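You operate a simulated robot arm through the tools that you are given. There is no shell and no other tool.

The job below is to be done with a simulated robot arm. You get a single attempt, and the scene is never put back.

JOB
Swing the arm out, uncap the spare pump and stack two tubes on its inlet.
Fine: first the 60 mm one with the narrow foot, then the longest tube that is wide at both ends; dust cap on the pump stand.

The check looks at the end state, three seconds after you hand in, the way a careful person would. Anything else that was tipped, shoved, dropped, spilled or broken makes it a failure. A push-on lid holds only when it is set on centred and level and pressed home; a screw cap is set on level and turned clockwise until tight.

ROBOT AND FRAMES
A 7-joint arm with a fingered hand, fixed in place. Base frame: the origin is at the foot of the arm, x ahead of it, y to its left, z up. Lengths are in mm, angles in rad, forces in N, time in s.
Its first joint turns from -2.897 to 2.897 rad. Payload 3.7 kg.
The TCP is the grasp point between the finger pads, 25 mm short of the fingertips. In the tool frame z runs along the fingers and y along their closing line. Largest opening 88 mm; the body of the gripper starts 29 mm behind the TCP. The gripper is a hand of 5 fingers: y runs from the thumb to the fingers, the wrist lies at [-13, -106, -174] in the tool frame, and closing takes about 1.5 s.
Orientation is that of the tool frame in the base frame, as a unit quaternion [w, x, y, z]. With the fingers straight down and the wrist toward the robot, the tool's x, y and z point along [0, 1, 0], [1, 0, 0] and [0, 0, -1] of the base frame.

CONTROLS
- The arm moves only by the tool step_arm. Its argument "plan" is text: rows parted by semicolons, each of 6 numbers parted by spaces: the shift along the tool's x, y, z in units of 30 mm (1.0 is 30 mm), then the turn, a rotation vector about the tool's x, y, z in units of 8 degrees (1.0 is 8 degrees). In form: x y z rx ry rz; .... A call has 1 to 20 rows; each row shifts and turns the commanded pose from where the row before left it, along the tool's axes as they then stand. "fingers" is the opening, from 0 (shut) to 1 (fully open), set as the call begins (left out, the last holds). A call with a number of a shift or a turn outside -1 to 1 is refused whole. A row lasts 0.2 s, in which the tool goes at most 50 mm and 0.15 rad; a call with a longer step from one row to the next is refused whole, and so is a gripper value outside its range. Where a pose cannot be reached the arm comes as near as it can. A force on the tool above 40 N (or 10 N above the force at the start of the call, whichever is more), or a blocked arm, ends the call early, and 0.2 s more pass. The fingers move at their own pace (about 108 mm/s each) and stop on an object; they squeeze with about 27 N. The grip force told is the motor's: it shows also when the fingers shut on nothing. Time passes only in rows, and 0.2 s behind the last, so rows that do not move let the fingers close. The reply holds the time, the measured pose of the TCP, the force on the tool along the base axes, the opening and the grip force, in the units named above and with some noise, with the torque about the TCP (base axes, N m) and any sound that the robot's microphone picked up.
- Cameras (640 x 400 px; columns grow to the right, rows downward): "scene" is fixed at [398.6, -649.7, 1295.6]; the picture's right is [0.93, -0.37, 0.00], its down [-0.10, -0.25, -0.96] and it looks along [0.36, 0.89, -0.27] (base axes); focal length 285 px, centre (320, 200). "wrist" rides on the gripper at [59, -79, -105] in the tool frame; the picture's right is [-0.73, 0.32, -0.61], its down [-0.62, -0.68, 0.38] and it looks along [-0.29, 0.66, 0.70] (tool axes); focal length 234 px, centre (320, 200). There is no depth. A picture from a camera that has moved, and an enlarged one, comes with that camera's place and axes in the base frame and with its lens.
- capture(camera): a new picture of that camera. It takes no simulated time.
- move_fingers(index, middle, ring, little, thumb_bend, thumb_turn): sets how far each is bent, from 0 (flat) to 1 (curled in); at 0.3 the hand is open as for a grip, at 0.7 the pads meet at the TCP. One left out holds its place. A second passes; each finger stops where it meets its share of the squeeze, and holds until it gets a number again. A gripper value or a shape takes the hand back. It gives what a move gives, with no picture; readings hold the bend of each and the force on index, middle, ring, little, thumb and palm. thumb_turn goes from beside the hand (0) to across from the fingers (1), as for a grip.
- grasp_type(shape): the hand has 5 fingers and takes this shape, open, in about a second: jaw (thumb against the fingers, like two jaws); tri (thumb and two fingers); tip (a fingertip pinch); poke (one finger out to press); point (the index stretched); flat (the hand flat); cup (the hand cupped); fist (a fist). The gripper value then closes the fingers along that shape, each until it touches; the sizes above hold for jaw. It gives what a move gives, with no picture.
- zoom(camera, box): a new picture of the part [left, top, right, bottom] of that camera's present view, enlarged. It takes no simulated time.
- hand_in(): hands the job in; it is judged then, once.

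Nothing tells you positions but the pictures and the camera data. Unless the task says otherwise, let go and move clear before handing in.

The tools are called by a JSON object that holds its "op" and its "data". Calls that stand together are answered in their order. step_arm: Moves the arm, as the interface text tells. Its arguments: {"type":"object","properties":{"plan":{"type":"string"},"fingers":{"type":"number"}},"required":["plan"]} The other tools are called the same way: grasp_type (shape) gives the hand a shape; move_fingers (index, middle, ring, little, thumb_bend, thumb_turn) moves the fingers one by one; capture (camera) takes a picture; zoom (camera, box) takes an enlarged picture of a part of a camera's view; hand_in () hands the job in.

At the start:

```text
time: 0.0
ee_pos: [542.0, 146.6, 1380.0]
tool_rot: [-0.001, 0.707, 0.707, -0.001]
force: [-1.4, 1.4, 0.5]
wrist_torque: [-0.03, 0.01, 0.01]
gripper_width: 87.8
finger_force: 0.0
shape: jaw
bend: [0.3, 0.3, 0.3, 0.3, 0.3, 0.98]
finger forces: [0.0, 0.0, 0.1, 0.0, 0.0, 0.1]
```

scene: 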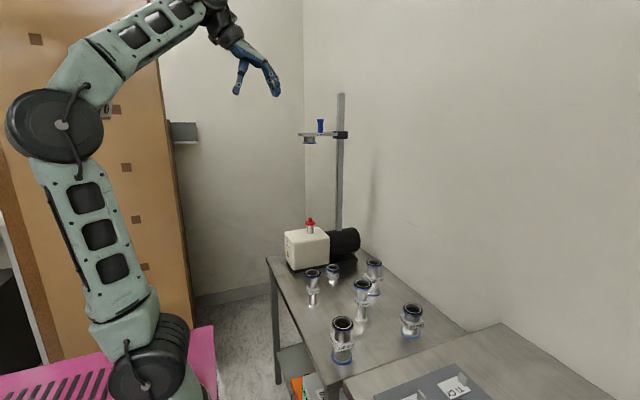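
wrist: 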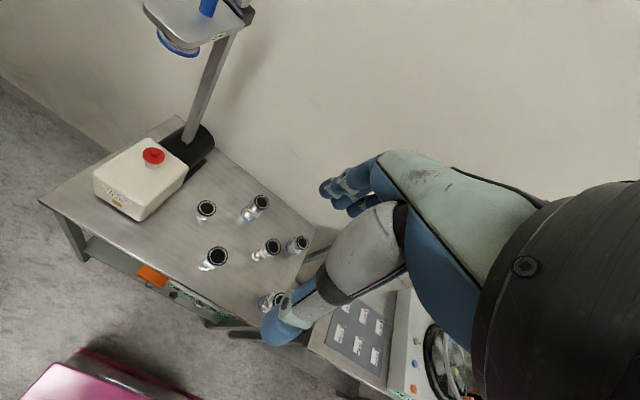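

I see a table with a pump (red dust cap on its inlet), six or so tubes standing on the table, and a stand with a clamp arm over the pump. First I'll look at everything enlarged.

{"op": "zoom", "data": {"camera": "scene", "box": [260, 200, 460, 325]}}

{"op": "zoom", "data": {"camera": "scene", "box": [260, 80, 420, 180]}}

{"op": "zoom", "data": {"camera": "scene", "box": [260, 275, 460, 400]}}

{"op": "zoom", "data": {"camera": "wrist", "box": [30, 100, 350, 300]}}

{"op": "zoom", "data": {"camera": "wrist", "box": [80, 0, 280, 125]}}

```text
3.20 times, centred on (360, 262) of scene
camera zoom: at [398.6, -649.7, 1295.6], right [0.93, -0.37, 0.0], down [-0.1, -0.25, -0.96], along [0.36, 0.89, -0.27], focal length 912 px, centre (192, 0)
```

zoom: 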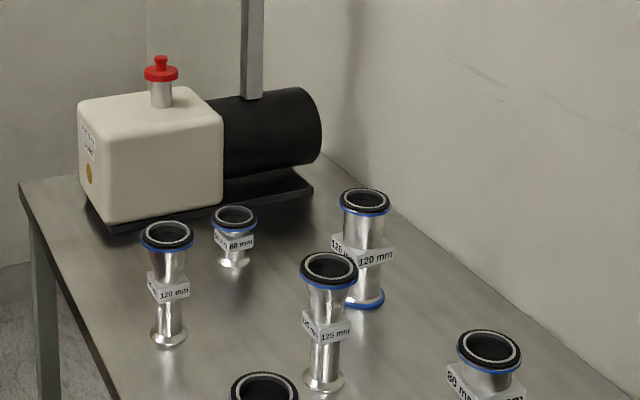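

```text
4.00 times, centred on (340, 130) of scene
camera zoom: at [398.6, -649.7, 1295.6], right [0.93, -0.37, 0.0], down [-0.1, -0.25, -0.96], along [0.36, 0.89, -0.27], focal length 1140 px, centre (240, 480)
```

zoom: 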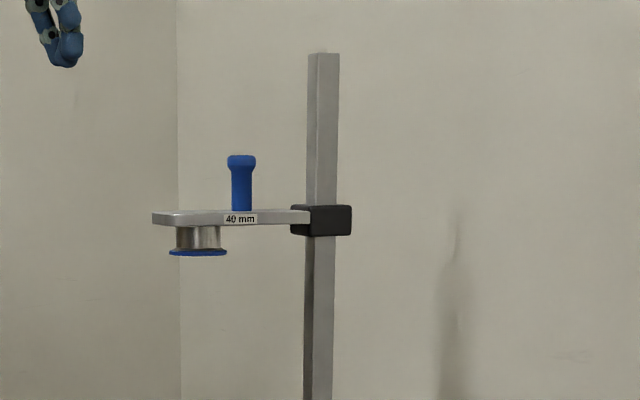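

```text
3.20 times, centred on (360, 338) of scene
camera zoom: at [398.6, -649.7, 1295.6], right [0.93, -0.37, 0.0], down [-0.1, -0.25, -0.96], along [0.36, 0.89, -0.27], focal length 912 px, centre (192, -240)
```

zoom: 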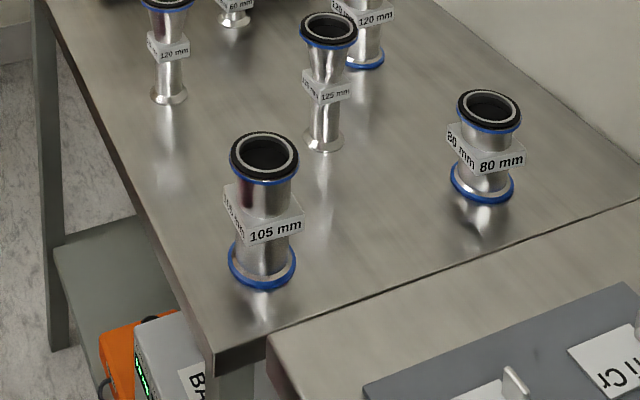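

```text
2.00 times, centred on (190, 200) of wrist
camera zoom: at [462.4, 206.0, 1485.7], right [0.32, -0.73, 0.61], down [-0.68, -0.62, -0.38], along [0.66, -0.29, -0.7], focal length 468 px, centre (580, 200)
```

zoom: 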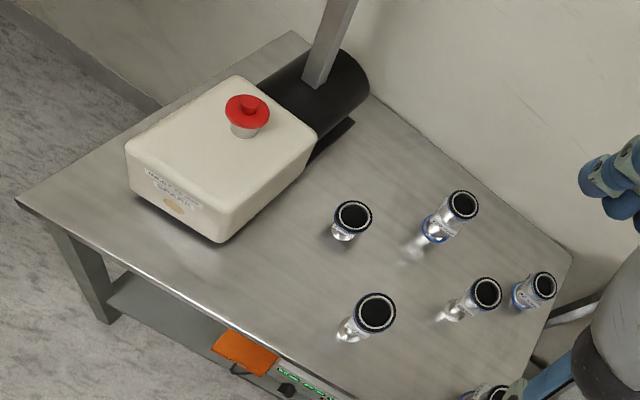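

```text
3.20 times, centred on (180, 62) of wrist
camera zoom: at [462.4, 206.0, 1485.7], right [0.32, -0.73, 0.61], down [-0.68, -0.62, -0.38], along [0.66, -0.29, -0.7], focal length 749 px, centre (768, 640)
```

zoom: 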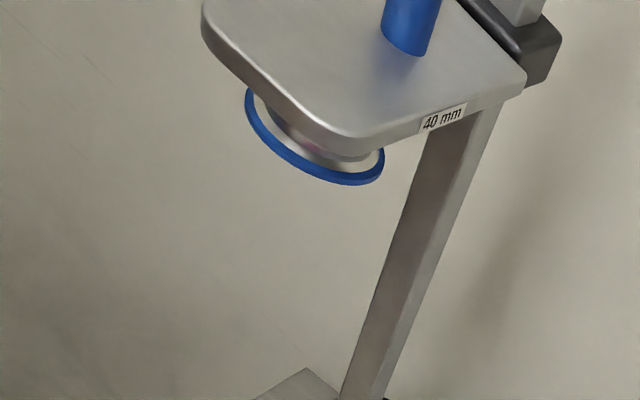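

The bracket on the post hangs right over the pump inlet (about [780, 402]). Its handle is at about [823, 398, 1247–1295] and its pivot post is near [910, 396]. The wanted tubes are the small 60 mm one near [810, 232] and the wide-ended 120 mm one. I'll move closer, staying high, for a better look.

{"op": "step_arm", "data": {"plan": "1 1 0 0 0 0; 1 1 0 0 0 0; 1 1 0 0 0 0; 1 1 0 0 0 0; 1 1 0 0 0 0; 1 0.5 0 0 0 0; 0 0 0 0 0 0", "fingers": 1}}

{"op": "capture", "data": {"camera": "wrist"}}

{"op": "capture", "data": {"camera": "scene"}}

```text
time: 1.6
ee_pos: [691.7, 317.8, 1374.5]
tool_rot: [0.0, 0.707, 0.708, -0.001]
force: [0.3, 0.6, 0.6]
wrist_torque: [-0.01, 0.01, 0.0]
gripper_width: 87.7
finger_force: 0.0
shape: jaw
bend: [0.3, 0.3, 0.3, 0.3, 0.3, 0.98]
finger forces: [0.0, 0.0, 0.1, 0.0, 0.0, 0.1]
out of reach, approached as far as the arm can: row 6
```

```text
taken
camera wrist: at [613.1, 377.4, 1478.9], right [0.32, -0.73, 0.61], down [-0.68, -0.62, -0.38], along [0.66, -0.29, -0.7], focal length 234 px, centre (320, 200)
```

wrist: 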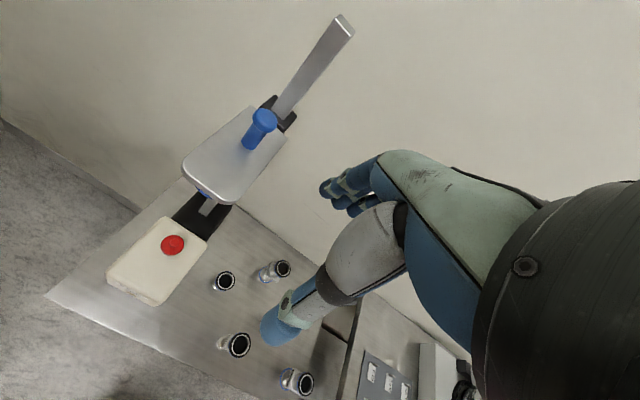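

```text
taken
```

scene: 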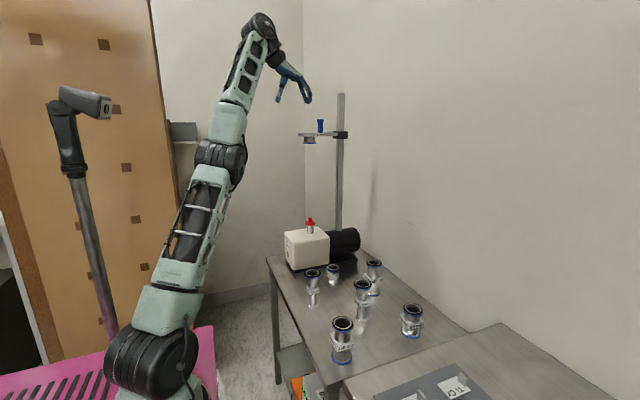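

The handle is confirmed at about [823, 400], with its top near z 1295. The arm is close to full stretch at this height, so I'll tilt the fingers about 20° forward to bring the wrist back in. Then I'll check the pose.

{"op": "step_arm", "data": {"plan": "0 -0.5 0.3 -0.85 0 0; 0 -0.5 0.3 -0.85 0 0; 0 0 0.3 -0.85 0 0; 0 0 0 0 0 0", "fingers": 0.65}}

```text
time: 2.6
ee_pos: [696.9, 358.5, 1421.0]
tool_rot: [0.125, 0.696, 0.696, 0.124]
force: [-0.4, 0.5, -0.1]
wrist_torque: [0.02, -0.04, 0.0]
gripper_width: 57.5
finger_force: 0.0
shape: jaw
bend: [0.28, 0.39, 0.35, 0.36, 0.61, 1.0]
finger forces: [0.1, 0.0, 0.0, 0.0, 0.0, 0.1]
out of reach, approached as far as the arm can: row 1, 2, 3
```

{"op": "step_arm", "data": {"plan": "0 -0.34 0.94 0 0 0; 0 -0.34 0.94 0 0 0; 0 0 0 0 0 0; 0 0 0 0 0 0"}}

{"op": "capture", "data": {"camera": "scene"}}

```text
time: 3.6
ee_pos: [713.5, 382.3, 1398.4]
tool_rot: [0.125, 0.696, 0.696, 0.124]
force: [-0.2, -0.4, -0.5]
wrist_torque: [-0.04, -0.02, 0.01]
gripper_width: 57.6
finger_force: 0.0
shape: jaw
bend: [0.28, 0.39, 0.35, 0.36, 0.61, 1.0]
finger forces: [0.1, 0.0, 0.1, 0.0, 0.1, 0.0]
out of reach, approached as far as the arm can: row 1, 2
```

```text
taken
```

scene: 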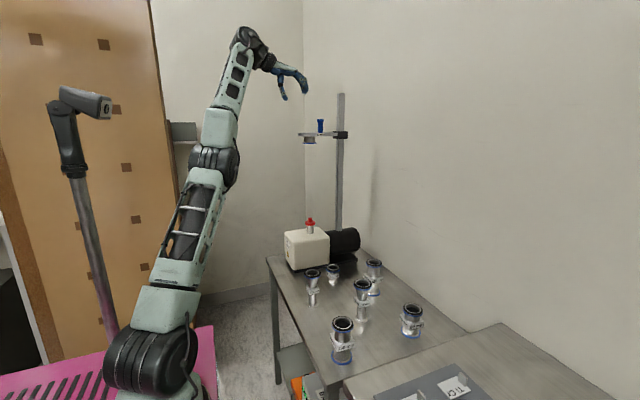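

{"op": "step_arm", "data": {"plan": "-1 -0.94 -0.34 0 0 0; -1 -0.94 -0.34 0 0 0; 0 0 0 0 0 0; 0 0 0 0 0 0; 0 0 0 0 0 0"}}

```text
time: 4.8
ee_pos: [669.0, 344.3, 1437.7]
tool_rot: [0.124, 0.696, 0.696, 0.124]
force: [0.7, 0.2, 0.6]
wrist_torque: [-0.01, 0.0, -0.01]
gripper_width: 57.5
finger_force: 0.0
shape: jaw
bend: [0.28, 0.39, 0.35, 0.36, 0.61, 1.0]
finger forces: [0.0, 0.0, 0.1, 0.0, 0.0, 0.0]
out of reach, approached as far as the arm can: row 1, 2
```

The arm slid along its reach limit instead of folding, so I'll turn the tool back to straight down while backing away. That will show whether the stretch or the tilt causes this.

{"op": "step_arm", "data": {"plan": "0 -0.8 0 0.85 0 0; 0 -0.8 0 0.85 0 0; 0 -0.8 0 0.85 0 0; 0 0 0 0 0 0; 0 0 0 0 0 0"}}

{"op": "capture", "data": {"camera": "scene"}}

```text
time: 6.0
ee_pos: [618.1, 349.1, 1413.9]
tool_rot: [0.055, 0.705, 0.705, 0.054]
force: [0.3, 0.1, -0.2]
wrist_torque: [0.01, -0.02, -0.02]
gripper_width: 57.2
finger_force: 0.0
shape: jaw
bend: [0.28, 0.39, 0.35, 0.36, 0.61, 1.0]
finger forces: [0.0, 0.1, 0.0, 0.0, 0.0, 0.1]
out of reach, approached as far as the arm can: row 1, 2, 3
```

```text
taken
```

scene: 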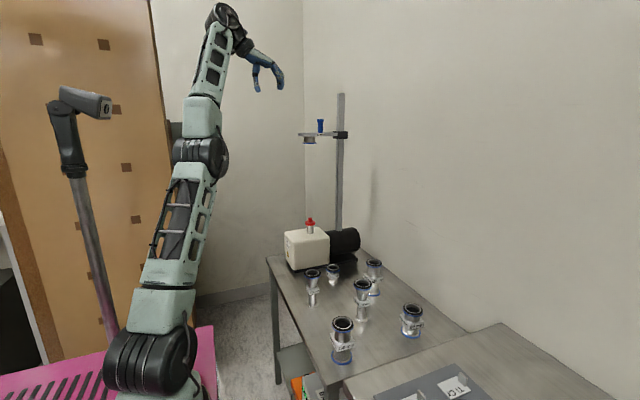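

{"op": "step_arm", "data": {"plan": "-0.03 -0.06 0.12 0 0 0; -0.03 -0.06 0.12 0 0 0; -0.03 -0.06 0.12 0 0 0; -0.03 -0.06 0.12 0 0 0; -0.03 -0.06 0.12 0 0 0; -0.03 -0.06 0.12 0 0 0; -0.03 -0.06 0.12 0 0 0; -0.03 -0.06 0.12 0 0 0"}}

```text
time: 7.8
ee_pos: [616.7, 348.2, 1413.9]
tool_rot: [0.056, 0.705, 0.705, 0.053]
force: [-0.3, 0.5, 0.3]
wrist_torque: [0.0, -0.01, 0.02]
gripper_width: 57.5
finger_force: 0.0
shape: jaw
bend: [0.28, 0.39, 0.35, 0.36, 0.61, 1.0]
finger forces: [0.1, 0.0, 0.0, 0.0, 0.1, 0.0]
out of reach, approached as far as the arm can: row 1, 2, 3, 4, 5, 6, 7, 8
```

{"op": "step_arm", "data": {"plan": "0.2 0.4 -0.8 0 0 0; 0.2 0.4 -0.8 0 0 0; 0 0 0 0 0 0"}}

{"op": "capture", "data": {"camera": "scene"}}

```text
time: 8.6
ee_pos: [617.7, 347.9, 1414.6]
tool_rot: [0.056, 0.705, 0.705, 0.055]
force: [-0.2, 0.4, 0.1]
wrist_torque: [0.04, -0.01, 0.01]
gripper_width: 57.4
finger_force: 0.1
shape: jaw
bend: [0.28, 0.39, 0.35, 0.36, 0.61, 1.0]
finger forces: [0.0, 0.1, 0.0, 0.0, 0.0, 0.1]
out of reach, approached as far as the arm can: row 1, 2
```

```text
taken
```

scene: 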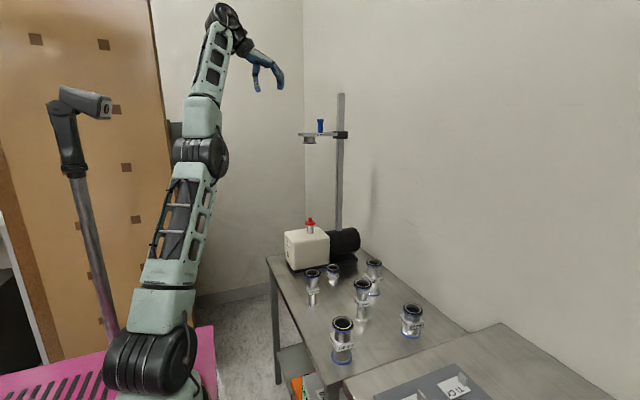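

The arm is stuck fully straight, where pulling it in has no effect. I'll swing it sideways to the right and down through free air, well clear of the stand, so the elbow folds again.

{"op": "step_arm", "data": {"plan": "-1 0 0.5 0 0 0; -1 0 0.5 0 0 0; -1 0 0.5 0 0 0; -1 0 0.5 0 0 0; -1 0 0.5 0 0 0; -1 0 0.5 0 0 0; 0 0 0 0 0 0"}}

{"op": "capture", "data": {"camera": "scene"}}

```text
time: 10.2
ee_pos: [673.8, 222.4, 1450.2]
tool_rot: [0.055, 0.705, 0.705, 0.054]
force: [0.5, -0.3, -0.1]
wrist_torque: [0.0, -0.02, -0.01]
gripper_width: 57.5
finger_force: 0.0
shape: jaw
bend: [0.28, 0.39, 0.35, 0.36, 0.61, 1.0]
finger forces: [0.1, 0.0, 0.1, 0.0, 0.0, 0.0]
out of reach, approached as far as the arm can: row 1, 2, 3, 4, 5, 6
```

```text
taken
```

scene: 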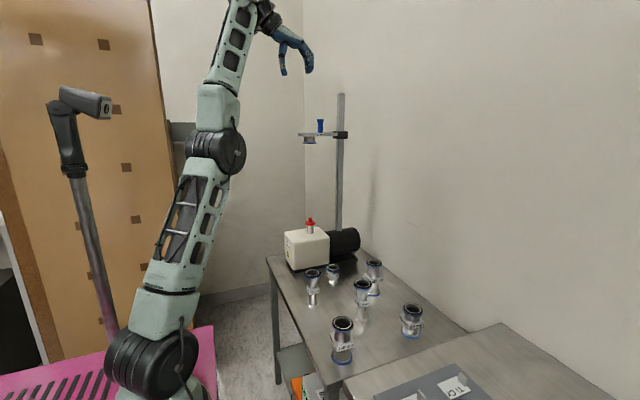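

{"op": "step_arm", "data": {"plan": "0.1 0.85 0.5 0 0 0; 0.1 0.85 0.5 0 0 0; 0.1 0.85 0.5 0 0 0; 0 0 0 0 0 0"}}

```text
time: 11.2
ee_pos: [757.7, 231.5, 1415.5]
tool_rot: [0.055, 0.705, 0.705, 0.054]
force: [-0.5, 0.1, 0.0]
wrist_torque: [0.01, -0.02, -0.01]
gripper_width: 57.4
finger_force: 0.1
shape: jaw
bend: [0.28, 0.39, 0.35, 0.36, 0.61, 1.0]
finger forces: [0.1, 0.0, 0.0, 0.0, 0.0, 0.0]
```

{"op": "step_arm", "data": {"plan": "0 -0.1 0.3 0 0 0; 0 -0.1 0.3 0 0 0; 0 -0.15 0.5 0 0 0; 0 -0.15 0.5 0 0 0; 0 0 0 0 0 0"}}

```text
time: 12.4
ee_pos: [749.8, 232.6, 1369.2]
tool_rot: [0.055, 0.705, 0.705, 0.055]
force: [-0.3, 0.6, 0.3]
wrist_torque: [-0.01, 0.0, 0.05]
gripper_width: 57.3
finger_force: 0.0
shape: jaw
bend: [0.28, 0.39, 0.35, 0.36, 0.61, 1.0]
finger forces: [0.1, 0.0, 0.1, 0.1, 0.0, 0.0]
```

The elbow is folding properly again. I'll tilt to about 20° in small steps while going down a little.

{"op": "step_arm", "data": {"plan": "0 -0.05 0.2 -0.35 0 0; 0 -0.05 0.2 -0.35 0 0; 0 -0.05 0.2 -0.35 0 0; 0 -0.05 0.2 -0.35 0 0; 0 0 0 0 0 0"}}

{"op": "capture", "data": {"camera": "wrist"}}

{"op": "capture", "data": {"camera": "scene"}}

```text
time: 13.6
ee_pos: [749.1, 232.7, 1343.1]
tool_rot: [0.124, 0.697, 0.696, 0.123]
force: [-0.5, -0.3, -0.2]
wrist_torque: [0.03, 0.03, 0.0]
gripper_width: 57.5
finger_force: 0.1
shape: jaw
bend: [0.28, 0.39, 0.35, 0.36, 0.61, 1.0]
finger forces: [0.0, 0.0, 0.0, 0.0, 0.0, 0.0]
```

```text
taken
camera wrist: at [638.8, 292.1, 1414.9], right [0.09, -0.73, 0.68], down [-0.51, -0.62, -0.59], along [0.86, -0.29, -0.43], focal length 234 px, centre (320, 200)
```

wrist: 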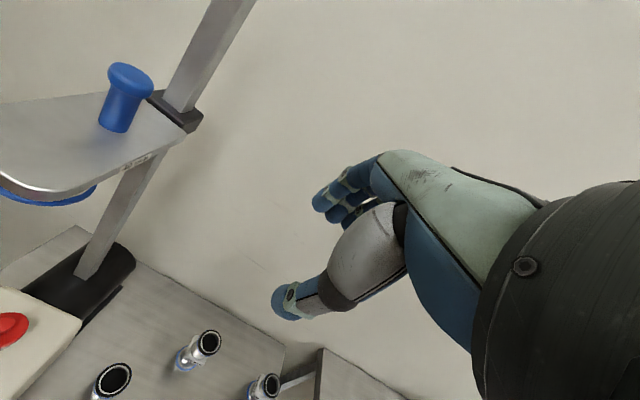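

```text
taken
```

scene: 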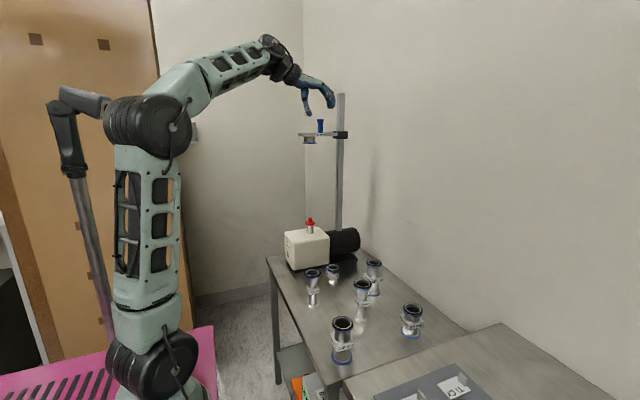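

Folded well now. The handle is refined to [823, 400], z 1248–1298. I'll move above it.

{"op": "step_arm", "data": {"plan": "0.93 0.405 0.088 0 0 0; 0.93 0.405 0.088 0 0 0; 0.93 0.405 0.088 0 0 0; 0.93 0.405 0.088 0 0 0; 0.93 0.405 0.088 0 0 0; 0.93 0.405 0.088 0 0 0; 0 0 0 0 0 0"}}

{"op": "capture", "data": {"camera": "wrist"}}

{"op": "zoom", "data": {"camera": "scene", "box": [240, 40, 400, 140]}}

```text
time: 15.2
ee_pos: [817.5, 393.4, 1341.4]
tool_rot: [0.124, 0.697, 0.696, 0.122]
force: [-0.9, 0.3, -0.3]
wrist_torque: [0.02, -0.03, 0.0]
gripper_width: 57.7
finger_force: 0.1
shape: jaw
bend: [0.28, 0.39, 0.35, 0.36, 0.61, 1.0]
finger forces: [0.0, 0.1, 0.1, 0.1, 0.1, 0.1]
out of reach, approached as far as the arm can: row 6
```

```text
taken
camera wrist: at [706.3, 453.1, 1412.0], right [0.1, -0.72, 0.68], down [-0.51, -0.62, -0.59], along [0.86, -0.29, -0.43], focal length 234 px, centre (320, 200)
```

wrist: 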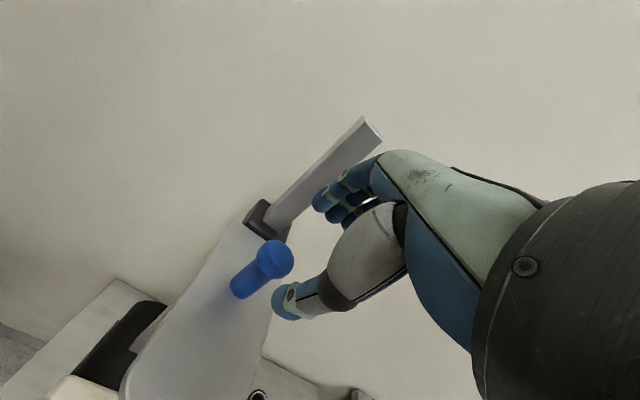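

```text
4.00 times, centred on (320, 90) of scene
camera zoom: at [398.6, -649.7, 1295.6], right [0.93, -0.37, 0.0], down [-0.1, -0.25, -0.96], along [0.36, 0.89, -0.27], focal length 1140 px, centre (320, 640)
```

zoom: 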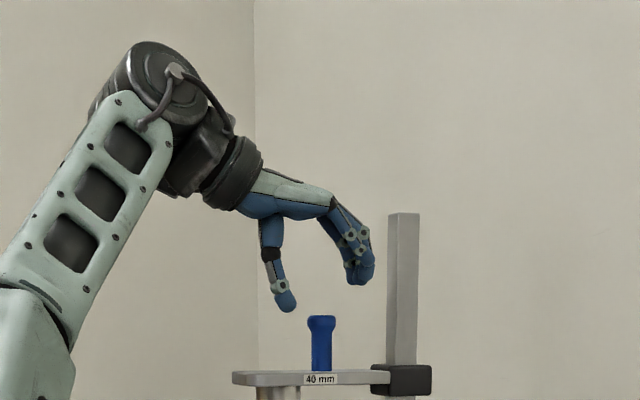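

{"op": "step_arm", "data": {"plan": "0.067 -0.067 0.33 0 0 0; 0.067 -0.067 0.33 0 0 0; 0 0 0 0 0 0"}}

```text
time: 16.0
ee_pos: [818.7, 396.7, 1321.2]
tool_rot: [0.124, 0.696, 0.697, 0.123]
force: [0.0, 0.2, 0.2]
wrist_torque: [0.02, 0.07, -0.03]
gripper_width: 57.3
finger_force: 0.0
shape: jaw
bend: [0.28, 0.39, 0.35, 0.36, 0.61, 1.0]
finger forces: [0.0, 0.1, 0.1, 0.0, 0.0, 0.0]
```

{"op": "step_arm", "data": {"plan": "0.04 -0.07 0.36 0 0 0; 0.04 -0.07 0.36 0 0 0; 0.04 -0.07 0.36 0 0 0; 0 0 0 0 0 0"}}

{"op": "capture", "data": {"camera": "wrist"}}

{"op": "zoom", "data": {"camera": "scene", "box": [240, 60, 400, 160]}}

```text
time: 17.0
ee_pos: [825.9, 399.0, 1287.9]
tool_rot: [0.124, 0.696, 0.696, 0.123]
force: [0.3, 0.8, -0.3]
wrist_torque: [0.02, -0.01, -0.01]
gripper_width: 57.2
finger_force: 0.1
shape: jaw
bend: [0.28, 0.39, 0.35, 0.36, 0.61, 1.0]
finger forces: [0.0, 0.1, 0.1, 0.1, 0.0, 0.0]
```

```text
taken
camera wrist: at [714.8, 460.0, 1360.4], right [0.09, -0.73, 0.68], down [-0.51, -0.62, -0.59], along [0.86, -0.29, -0.43], focal length 234 px, centre (320, 200)
```

wrist: 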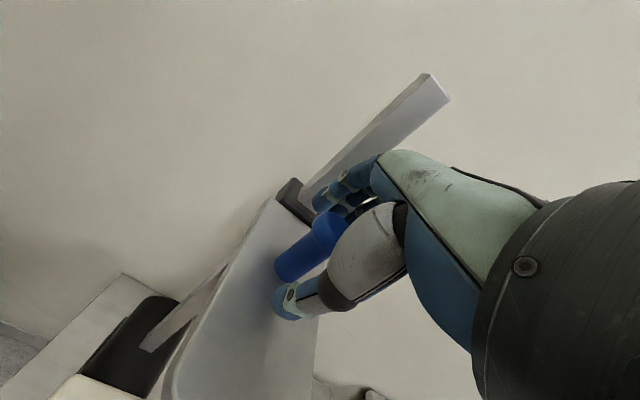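

```text
4.00 times, centred on (320, 110) of scene
camera zoom: at [398.6, -649.7, 1295.6], right [0.93, -0.37, 0.0], down [-0.1, -0.25, -0.96], along [0.36, 0.89, -0.27], focal length 1140 px, centre (320, 560)
```

zoom: 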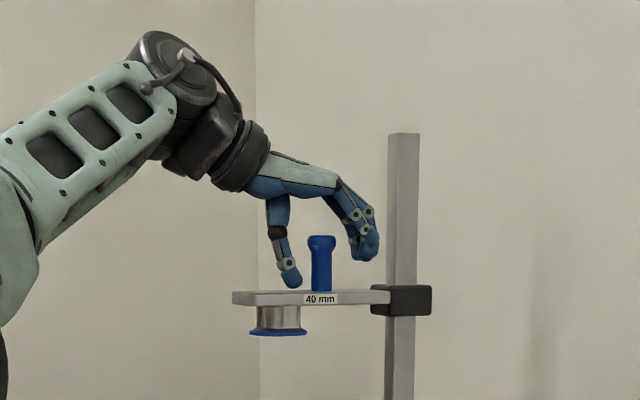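

The handle now stands between thumb and fingers. I'll close on it.

{"op": "step_arm", "data": {"plan": "0 0 0 0 0 0; 0 0 0 0 0 0; 0 0 0 0 0 0; 0 0 0 0 0 0; 0 0 0 0 0 0; 0 0 0 0 0 0", "fingers": 0}}

{"op": "zoom", "data": {"camera": "scene", "box": [240, 60, 400, 160]}}

{"op": "capture", "data": {"camera": "wrist"}}

```text
time: 18.4
ee_pos: [825.9, 400.9, 1289.6]
tool_rot: [0.124, 0.697, 0.696, 0.122]
force: [-3.1, 0.2, -3.0]
wrist_torque: [-0.07, 0.4, -0.01]
gripper_width: 15.3
finger_force: 26.8
shape: jaw
bend: [0.71, 0.7, 0.7, 0.7, 0.74, 1.0]
finger forces: [15.2, 6.8, 0.1, 0.1, 24.5, 0.0]
```

```text
4.00 times, centred on (320, 110) of scene
camera zoom: at [398.6, -649.7, 1295.6], right [0.93, -0.37, 0.0], down [-0.1, -0.25, -0.96], along [0.36, 0.89, -0.27], focal length 1140 px, centre (320, 560)
```

zoom: 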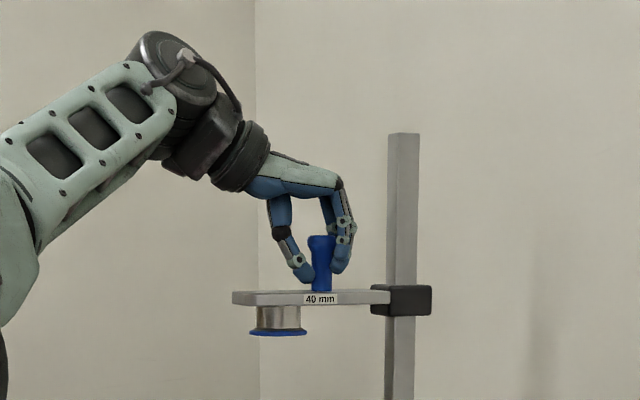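

```text
taken
camera wrist: at [714.7, 460.2, 1360.3], right [0.09, -0.73, 0.68], down [-0.51, -0.62, -0.59], along [0.86, -0.29, -0.43], focal length 234 px, centre (320, 200)
```

wrist: 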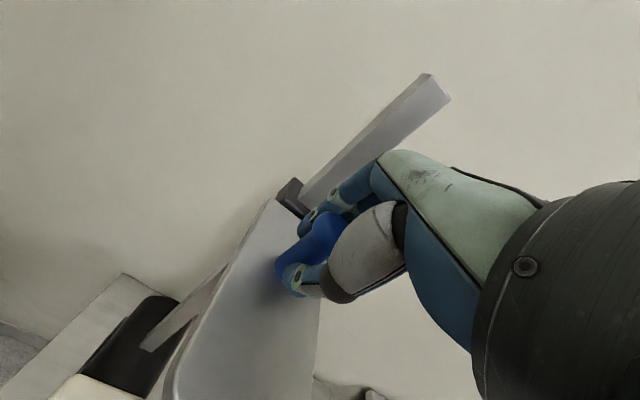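

Gripped with the index and middle fingers against the thumb. Now I'll swing the bracket about the post along its arc, toward the robot's right (-y), starting gently.

{"op": "step_arm", "data": {"plan": "-0.25 0 0 0 0 0; -0.249 0.020 0.007 0 0 0; -0.246 0.041 0.015 0 0 0; -0.241 0.061 0.022 0 0 0; -0.235 0.080 0.029 0 0 0"}}

{"op": "zoom", "data": {"camera": "scene", "box": [240, 60, 400, 160]}}

```text
time: 19.6
ee_pos: [831.4, 362.8, 1290.2]
tool_rot: [0.124, 0.696, 0.696, 0.123]
force: [-0.3, -0.5, -0.1]
wrist_torque: [-0.01, 0.02, 0.01]
gripper_width: 10.1
finger_force: 27.3
shape: jaw
bend: [0.71, 0.7, 0.7, 0.7, 0.84, 1.0]
finger forces: [0.1, 0.1, 0.0, 0.0, 0.0, 0.1]
```

```text
4.00 times, centred on (320, 110) of scene
camera zoom: at [398.6, -649.7, 1295.6], right [0.93, -0.37, 0.0], down [-0.1, -0.25, -0.96], along [0.36, 0.89, -0.27], focal length 1140 px, centre (320, 560)
```

zoom: 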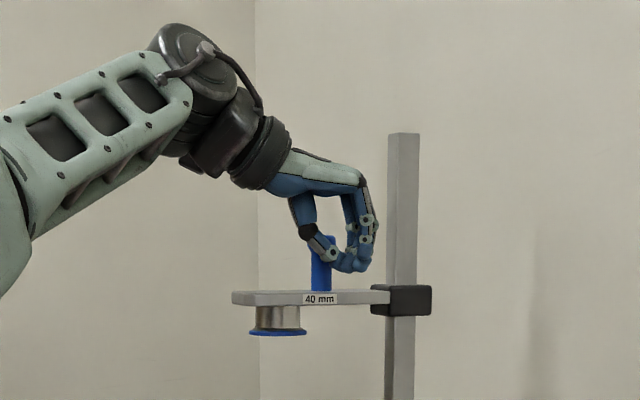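

The fingers slipped off and the bracket stayed put, so it holds with some friction. I'll look at how the hand sits before pushing from the other side.

{"op": "capture", "data": {"camera": "wrist"}}

{"op": "zoom", "data": {"camera": "scene", "box": [285, 95, 365, 145]}}

```text
taken
camera wrist: at [721.4, 423.2, 1360.9], right [0.09, -0.73, 0.68], down [-0.51, -0.62, -0.59], along [0.86, -0.29, -0.43], focal length 234 px, centre (320, 200)
```

wrist: 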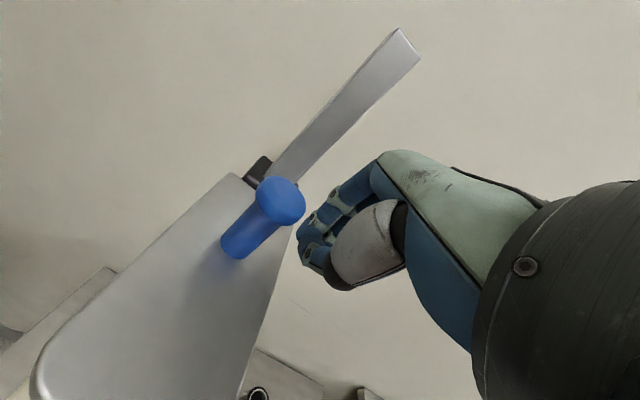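

```text
8.00 times, centred on (325, 120) of scene
camera zoom: at [398.6, -649.7, 1295.6], right [0.93, -0.37, 0.0], down [-0.1, -0.25, -0.96], along [0.36, 0.89, -0.27], focal length 2281 px, centre (280, 840)
```

zoom: 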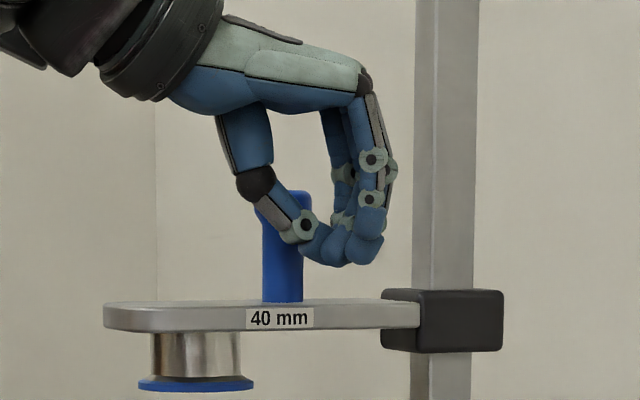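

The bracket hasn't moved, and the handle is still at [823, 402]. I'll back the hand out and go round to the far (+y) side of the plate, then push the plate edge near its tip where the lever arm is longer.

{"op": "step_arm", "data": {"plan": "-0.3 -0.2 -0.2 0 0 0; 0 -0.75 -0.274 0 0 0; 0 -0.75 -0.274 0 0 0; 0 -0.75 -0.274 0 0 0; 0 -0.75 -0.274 0 0 0; 0 0 0 0 0 0"}}

{"op": "capture", "data": {"camera": "wrist"}}

```text
time: 21.0
ee_pos: [726.5, 354.3, 1292.1]
tool_rot: [0.124, 0.696, 0.696, 0.123]
force: [0.1, -0.4, 0.1]
wrist_torque: [-0.03, 0.02, -0.03]
gripper_width: 9.9
finger_force: 26.8
shape: jaw
bend: [0.71, 0.7, 0.7, 0.7, 0.84, 1.0]
finger forces: [0.0, 0.0, 0.1, 0.0, 0.0, 0.1]
```

```text
taken
camera wrist: at [616.7, 414.1, 1363.8], right [0.09, -0.72, 0.68], down [-0.51, -0.62, -0.59], along [0.86, -0.29, -0.43], focal length 234 px, centre (320, 200)
```

wrist: 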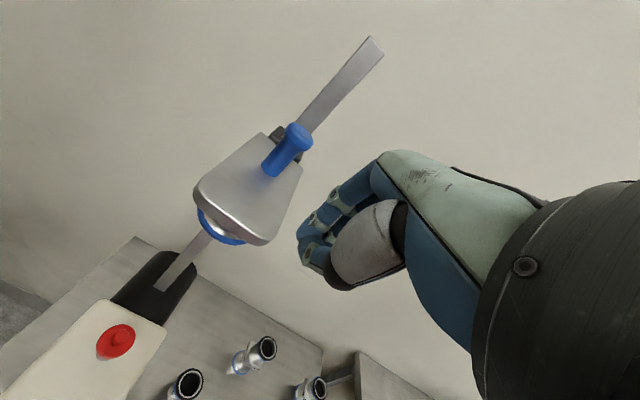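

{"op": "step_arm", "data": {"plan": "0.97 0 0 0 0 0; 0.97 0 0 0 0 0; 0.97 0 0 0 0 0; 0.97 0 0 0 0 0; 0.97 0 0 0 0 0; 0.3 0 0 0 0 0; 0 0 0 0 0 0"}}

{"op": "capture", "data": {"camera": "wrist"}}

{"op": "zoom", "data": {"camera": "scene", "box": [240, 60, 400, 160]}}

```text
time: 22.6
ee_pos: [727.7, 510.8, 1292.5]
tool_rot: [0.124, 0.697, 0.696, 0.123]
force: [0.3, -0.1, 0.7]
wrist_torque: [0.02, -0.01, 0.02]
gripper_width: 10.0
finger_force: 27.0
shape: jaw
bend: [0.71, 0.7, 0.7, 0.7, 0.84, 1.0]
finger forces: [0.0, 0.1, 0.0, 0.0, 0.1, 0.0]
```

```text
taken
camera wrist: at [617.2, 569.3, 1364.1], right [0.09, -0.72, 0.68], down [-0.51, -0.62, -0.59], along [0.86, -0.29, -0.43], focal length 234 px, centre (320, 200)
```

wrist: 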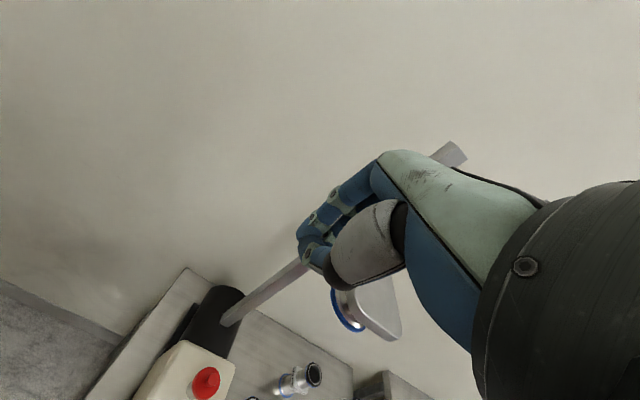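

```text
4.00 times, centred on (320, 110) of scene
camera zoom: at [398.6, -649.7, 1295.6], right [0.93, -0.37, 0.0], down [-0.1, -0.25, -0.96], along [0.36, 0.89, -0.27], focal length 1140 px, centre (320, 560)
```

zoom: 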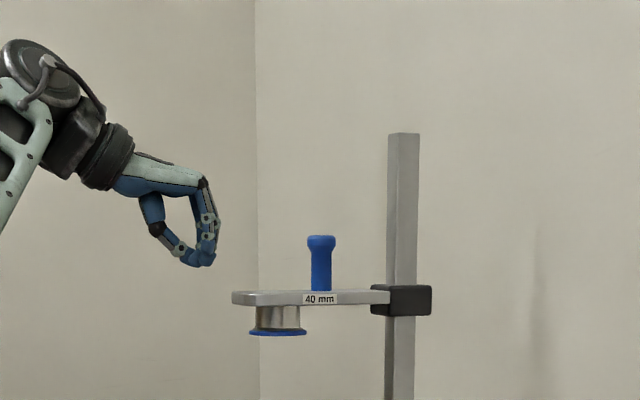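

{"op": "step_arm", "data": {"plan": "0 0.237 0.583 0 0 0; 0 0.237 0.583 0 0 0; 0 0.237 0.583 0 0 0; 0 0 0 0 0 0"}}

{"op": "step_arm", "data": {"plan": "-0.3 0 0 0 0 0; -0.3 0 0 0 0 0; -0.3 0 0 0 0 0; 0 0 0 0 0 0"}}

{"op": "capture", "data": {"camera": "wrist"}}

{"op": "zoom", "data": {"camera": "scene", "box": [240, 60, 400, 160]}}

```text
time: 23.6
ee_pos: [765.1, 509.2, 1250.7]
tool_rot: [0.123, 0.696, 0.696, 0.124]
force: [-0.7, 0.0, 0.0]
wrist_torque: [0.02, 0.01, 0.02]
gripper_width: 10.4
finger_force: 26.5
shape: jaw
bend: [0.71, 0.7, 0.7, 0.7, 0.84, 1.0]
finger forces: [0.0, 0.1, 0.0, 0.0, 0.0, 0.1]
```

```text
time: 24.6
ee_pos: [765.6, 481.4, 1251.0]
tool_rot: [0.124, 0.697, 0.696, 0.122]
force: [0.9, 0.5, 0.1]
wrist_torque: [0.0, 0.0, -0.01]
gripper_width: 10.0
finger_force: 26.2
shape: jaw
bend: [0.71, 0.7, 0.7, 0.7, 0.84, 1.0]
finger forces: [0.0, 0.0, 0.0, 0.0, 0.0, 0.0]
```

```text
taken
camera wrist: at [655.1, 541.5, 1322.1], right [0.09, -0.73, 0.68], down [-0.51, -0.62, -0.59], along [0.86, -0.29, -0.43], focal length 234 px, centre (320, 200)
```

wrist: 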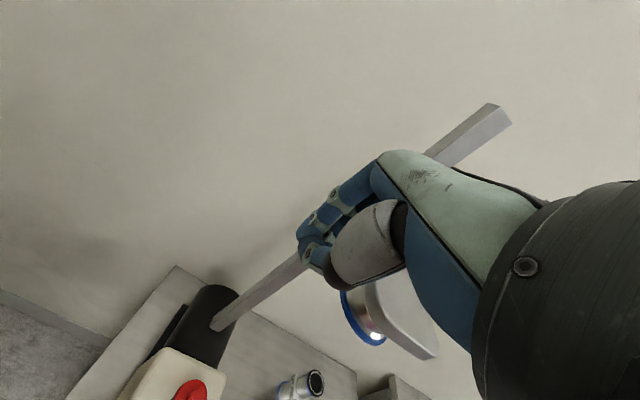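

```text
4.00 times, centred on (320, 110) of scene
camera zoom: at [398.6, -649.7, 1295.6], right [0.93, -0.37, 0.0], down [-0.1, -0.25, -0.96], along [0.36, 0.89, -0.27], focal length 1140 px, centre (320, 560)
```

zoom: 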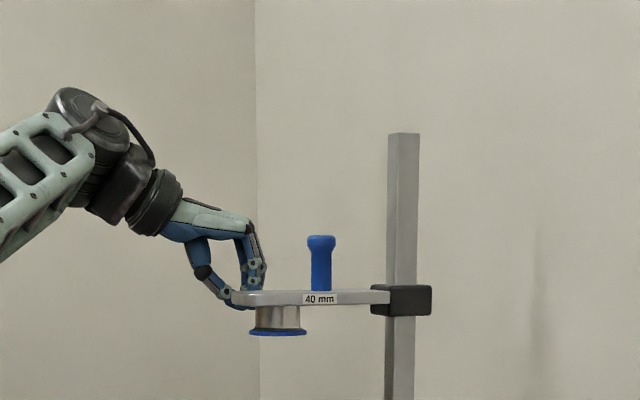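

{"op": "step_arm", "data": {"plan": "-0.2 0 0 0 0 0; -0.2 0 0 0 0 0; -0.2 0 0 0 0 0; -0.2 0 0 0 0 0; -0.2 0 0 0 0 0; -0.2 0 0 0 0 0"}}

{"op": "zoom", "data": {"camera": "scene", "box": [240, 60, 400, 160]}}

```text
time: 25.9
ee_pos: [761.7, 460.0, 1249.7]
tool_rot: [0.121, 0.691, 0.701, 0.126]
force: [4.3, 25.4, 5.5]
wrist_torque: [-0.11, -0.03, 0.38]
gripper_width: 10.2
finger_force: 26.6
shape: jaw
bend: [0.71, 0.7, 0.7, 0.7, 0.84, 1.0]
finger forces: [0.0, 0.0, 16.7, 13.9, 0.0, 0.1]
stopped in row 6: the force on the tool passed its limit at 44 N (the readings are from after the stop); the commanded pose is now the measured one
```

```text
4.00 times, centred on (320, 110) of scene
camera zoom: at [398.6, -649.7, 1295.6], right [0.93, -0.37, 0.0], down [-0.1, -0.25, -0.96], along [0.36, 0.89, -0.27], focal length 1140 px, centre (320, 560)
```

zoom: 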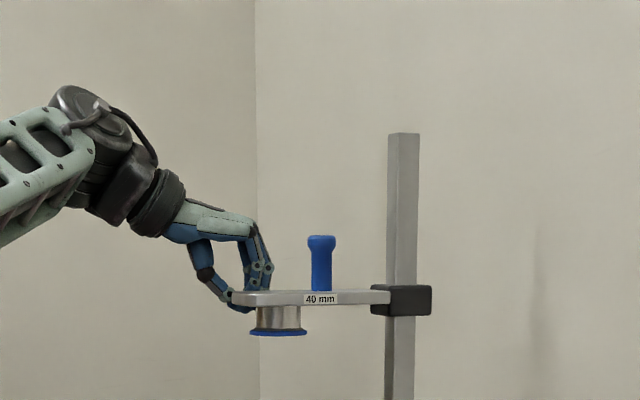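

The plate took 44 N toward -y without moving, so there must be a stop on that side. I'll go round and try pushing it the other way, toward +y.

{"op": "step_arm", "data": {"plan": "0.6 0 0 0 0 0; 0 -0.4 -0.6 0 0 0; 0 -0.4 -0.6 0 0 0; 0 -0.3 -0.6 0 0 0; 0 0 0 0 0 0"}}

```text
time: 27.1
ee_pos: [713.0, 473.6, 1289.7]
tool_rot: [0.122, 0.694, 0.699, 0.124]
force: [-0.8, 1.0, -0.4]
wrist_torque: [-0.01, 0.01, -0.04]
gripper_width: 10.2
finger_force: 26.8
shape: jaw
bend: [0.71, 0.7, 0.7, 0.7, 0.84, 1.0]
finger forces: [0.0, 0.0, 0.0, 0.1, 0.1, 0.0]
```

{"op": "step_arm", "data": {"plan": "-0.5 0.1 -0.3 0 0 0; -0.91 0 0 0 0 0; -0.91 0 0 0 0 0; -0.91 0 0 0 0 0; -0.91 0 0 0 0 0; -0.91 0 0 0 0 0; -0.4 0 0 0 0 0; 0 0 0 0 0 0"}}

{"op": "capture", "data": {"camera": "wrist"}}

```text
time: 28.9
ee_pos: [714.0, 309.9, 1298.7]
tool_rot: [0.121, 0.694, 0.699, 0.124]
force: [-1.1, 0.2, 0.3]
wrist_torque: [0.01, -0.01, 0.0]
gripper_width: 10.1
finger_force: 26.7
shape: jaw
bend: [0.71, 0.7, 0.7, 0.7, 0.84, 1.0]
finger forces: [0.0, 0.0, 0.0, 0.0, 0.0, 0.0]
```

```text
taken
camera wrist: at [603.8, 368.0, 1370.6], right [0.1, -0.73, 0.68], down [-0.5, -0.63, -0.6], along [0.86, -0.28, -0.43], focal length 234 px, centre (320, 200)
```

wrist: 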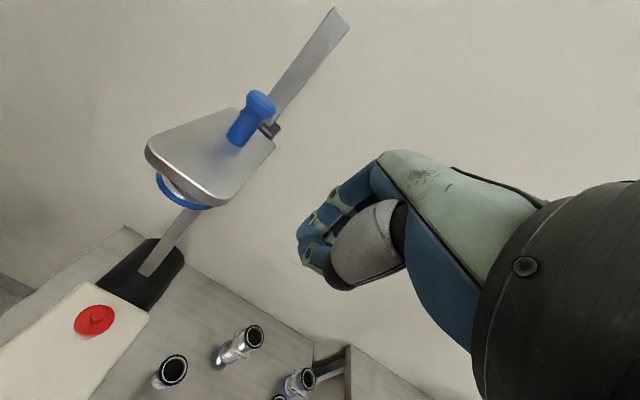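

{"op": "step_arm", "data": {"plan": "0 0.35 0.695 0 0 0; 0 0.35 0.695 0 0 0; 0 0.35 0.695 0 0 0; 0.3 0 0 0 0 0; 0.3 0 0 0 0 0; 0 0 0 0 0 0"}}

{"op": "step_arm", "data": {"plan": "0.2 0 0 0 0 0; 0.2 0 0 0 0 0; 0.2 0 0 0 0 0; 0.2 0 0 0 0 0; 0.2 0 0 0 0 0; 0.2 0 0 0 0 0"}}

{"op": "zoom", "data": {"camera": "scene", "box": [240, 60, 400, 160]}}

{"op": "capture", "data": {"camera": "wrist"}}

```text
time: 30.2
ee_pos: [765.8, 327.3, 1250.7]
tool_rot: [0.122, 0.694, 0.699, 0.124]
force: [0.2, -0.1, -0.3]
wrist_torque: [0.0, 0.01, 0.0]
gripper_width: 10.2
finger_force: 27.5
shape: jaw
bend: [0.71, 0.7, 0.7, 0.7, 0.84, 1.0]
finger forces: [0.0, 0.0, 0.0, 0.0, 0.0, 0.1]
```

```text
time: 31.6
ee_pos: [766.8, 364.8, 1250.2]
tool_rot: [0.121, 0.693, 0.699, 0.125]
force: [-1.0, -0.5, 0.4]
wrist_torque: [0.03, -0.02, 0.01]
gripper_width: 10.2
finger_force: 26.7
shape: jaw
bend: [0.71, 0.7, 0.7, 0.7, 0.84, 1.0]
finger forces: [0.5, 0.1, 0.0, 0.0, 0.0, 0.0]
```

```text
4.00 times, centred on (320, 110) of scene
camera zoom: at [398.6, -649.7, 1295.6], right [0.93, -0.37, 0.0], down [-0.1, -0.25, -0.96], along [0.36, 0.89, -0.27], focal length 1140 px, centre (320, 560)
```

zoom: 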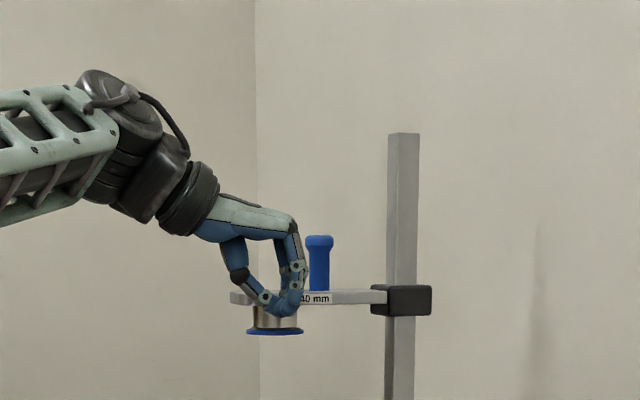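

```text
taken
camera wrist: at [654.7, 423.2, 1322.3], right [0.1, -0.73, 0.68], down [-0.5, -0.63, -0.6], along [0.86, -0.28, -0.43], focal length 234 px, centre (320, 200)
```

wrist: 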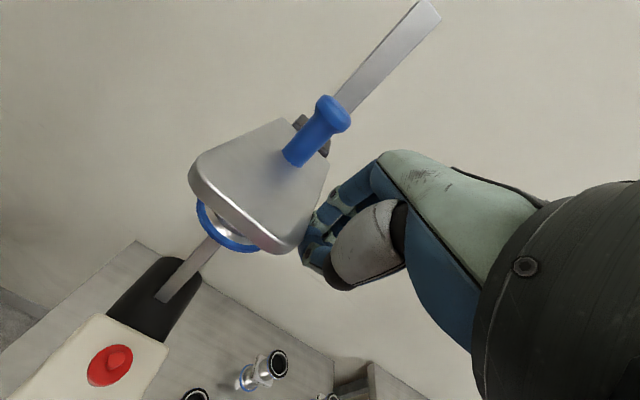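

It swings freely toward +y: the plate has turned slightly with almost no force. I'll keep pushing along the arc.

{"op": "step_arm", "data": {"plan": "0.437 -0.056 -0.02 0 0 0; 0.437 -0.056 -0.02 0 0 0; 0.43 0.0125 0.005 0 0 0; 0.43 0.0125 0.005 0 0 0; 0.417 0.085 0.031 0 0 0; 0.417 0.085 0.031 0 0 0"}}

{"op": "zoom", "data": {"camera": "scene", "box": [240, 60, 400, 160]}}

{"op": "capture", "data": {"camera": "wrist"}}

```text
time: 33.0
ee_pos: [767.7, 441.1, 1251.8]
tool_rot: [0.122, 0.694, 0.699, 0.124]
force: [-0.7, -0.4, -0.1]
wrist_torque: [-0.02, 0.0, 0.0]
gripper_width: 9.9
finger_force: 27.3
shape: jaw
bend: [0.71, 0.7, 0.7, 0.7, 0.84, 1.0]
finger forces: [0.0, 0.1, 0.0, 0.0, 0.0, 0.0]
```

```text
4.00 times, centred on (320, 110) of scene
camera zoom: at [398.6, -649.7, 1295.6], right [0.93, -0.37, 0.0], down [-0.1, -0.25, -0.96], along [0.36, 0.89, -0.27], focal length 1140 px, centre (320, 560)
```

zoom: 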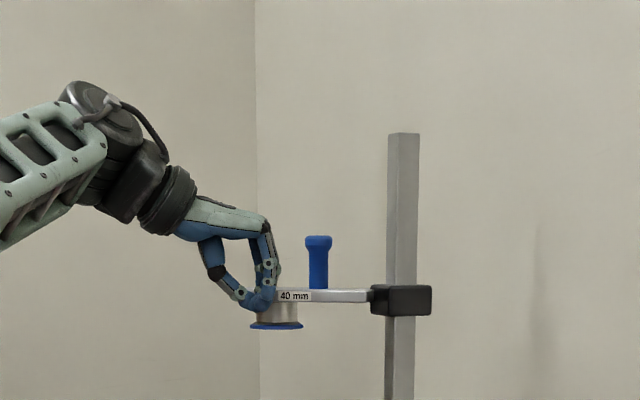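

```text
taken
camera wrist: at [656.5, 500.0, 1323.0], right [0.1, -0.73, 0.68], down [-0.5, -0.63, -0.6], along [0.86, -0.28, -0.43], focal length 234 px, centre (320, 200)
```

wrist: 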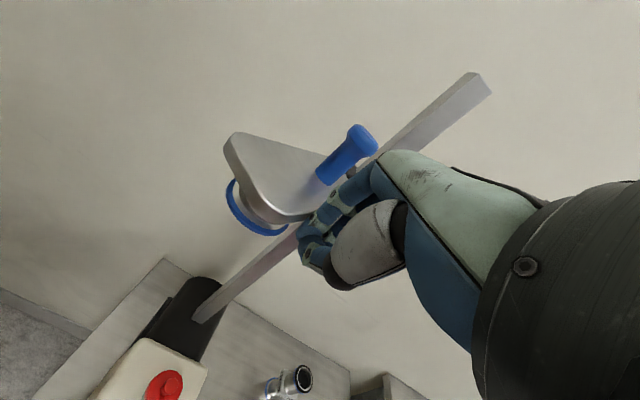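

{"op": "step_arm", "data": {"plan": "0.4 0.15 0.055 0 0 0; 0.4 0.15 0.055 0 0 0; 0.358 0.213 0.078 0 0 0; 0.358 0.213 0.078 0 0 0; 0.317 0.267 0.097 0 0 0; 0.317 0.267 0.097 0 0 0"}}

{"op": "zoom", "data": {"camera": "scene", "box": [240, 60, 400, 160]}}

{"op": "capture", "data": {"camera": "wrist"}}

```text
time: 34.5
ee_pos: [806.2, 506.2, 1251.9]
tool_rot: [0.121, 0.693, 0.699, 0.124]
force: [-0.4, -0.4, 0.6]
wrist_torque: [-0.03, -0.03, 0.01]
gripper_width: 9.7
finger_force: 27.0
shape: jaw
bend: [0.71, 0.7, 0.7, 0.7, 0.84, 1.0]
finger forces: [0.1, 0.1, 0.0, 0.0, 0.0, 0.1]
```

```text
4.00 times, centred on (320, 110) of scene
camera zoom: at [398.6, -649.7, 1295.6], right [0.93, -0.37, 0.0], down [-0.1, -0.25, -0.96], along [0.36, 0.89, -0.27], focal length 1140 px, centre (320, 560)
```

zoom: 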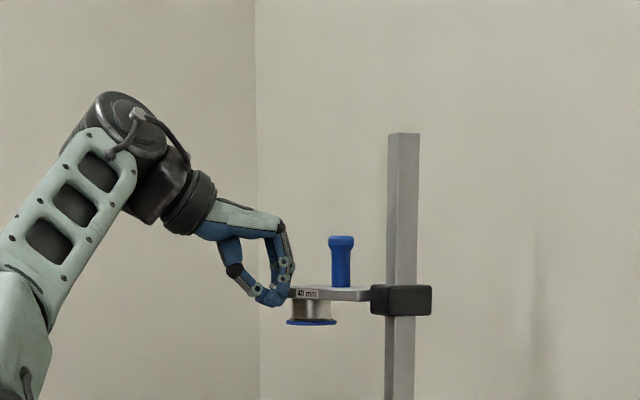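

```text
taken
camera wrist: at [695.4, 564.6, 1323.6], right [0.1, -0.73, 0.68], down [-0.5, -0.63, -0.6], along [0.86, -0.28, -0.43], focal length 234 px, centre (320, 200)
```

wrist: 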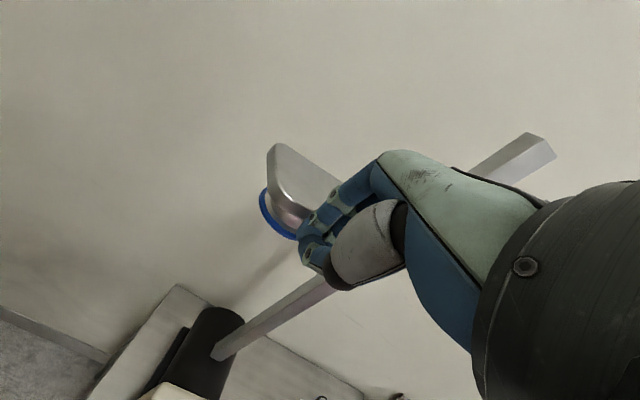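

{"op": "step_arm", "data": {"plan": "0.258 0.318 0.116 0 0 0; 0.258 0.318 0.116 0 0 0; 0.2 0.345 0.126 0 0 0; 0.2 0.345 0.126 0 0 0; 0 0 0 0 0 0"}}

{"op": "zoom", "data": {"camera": "scene", "box": [240, 60, 400, 160]}}

{"op": "capture", "data": {"camera": "wrist"}}

```text
time: 35.6
ee_pos: [819.1, 509.8, 1244.5]
tool_rot: [0.122, 0.694, 0.699, 0.125]
force: [-0.6, 0.3, 0.4]
wrist_torque: [0.01, 0.0, 0.0]
gripper_width: 10.0
finger_force: 27.0
shape: jaw
bend: [0.71, 0.7, 0.7, 0.7, 0.84, 1.0]
finger forces: [0.0, 0.0, 0.0, 0.0, 0.0, 0.0]
out of reach, approached as far as the arm can: row 1, 2, 3, 4
```

```text
4.00 times, centred on (320, 110) of scene
camera zoom: at [398.6, -649.7, 1295.6], right [0.93, -0.37, 0.0], down [-0.1, -0.25, -0.96], along [0.36, 0.89, -0.27], focal length 1140 px, centre (320, 560)
```

zoom: 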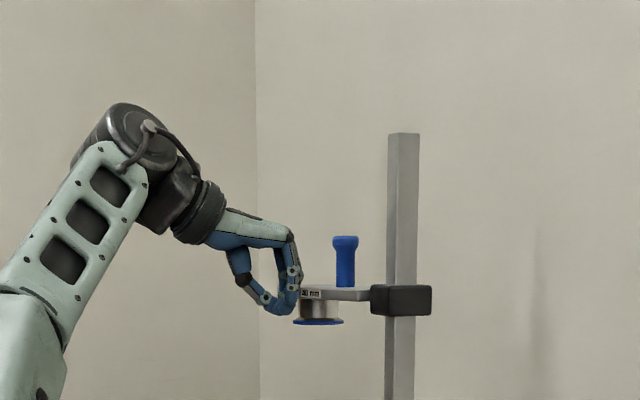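

```text
taken
camera wrist: at [706.2, 568.9, 1314.4], right [0.1, -0.73, 0.68], down [-0.5, -0.63, -0.59], along [0.86, -0.28, -0.43], focal length 234 px, centre (320, 200)
```

wrist: 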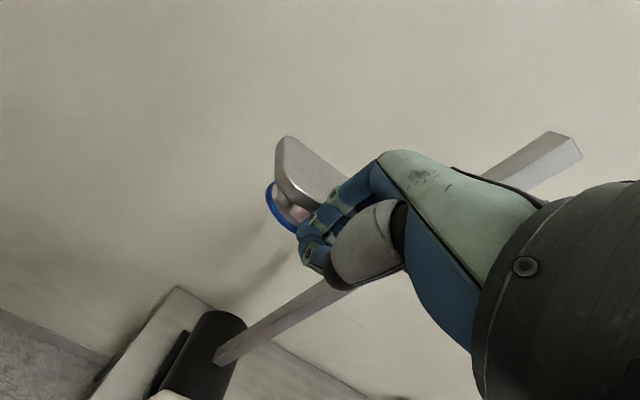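

The arm is about 66° out and I'd like a bit more. I'm at the reach limit with this tilt, so I'll tilt the fingers further forward to gain reach.

{"op": "step_arm", "data": {"plan": "0 -0.1 0 -0.4 0 0; 0 -0.1 0 -0.4 0 0; 0 -0.1 0 -0.4 0 0; 0 0 0 0 0 0"}}

```text
time: 36.6
ee_pos: [809.5, 509.6, 1240.1]
tool_rot: [0.179, 0.681, 0.686, 0.184]
force: [0.0, -0.3, -0.5]
wrist_torque: [0.02, 0.0, 0.02]
gripper_width: 10.1
finger_force: 26.5
shape: jaw
bend: [0.71, 0.7, 0.7, 0.7, 0.84, 1.0]
finger forces: [0.0, 0.0, 0.1, 0.0, 0.1, 0.0]
```

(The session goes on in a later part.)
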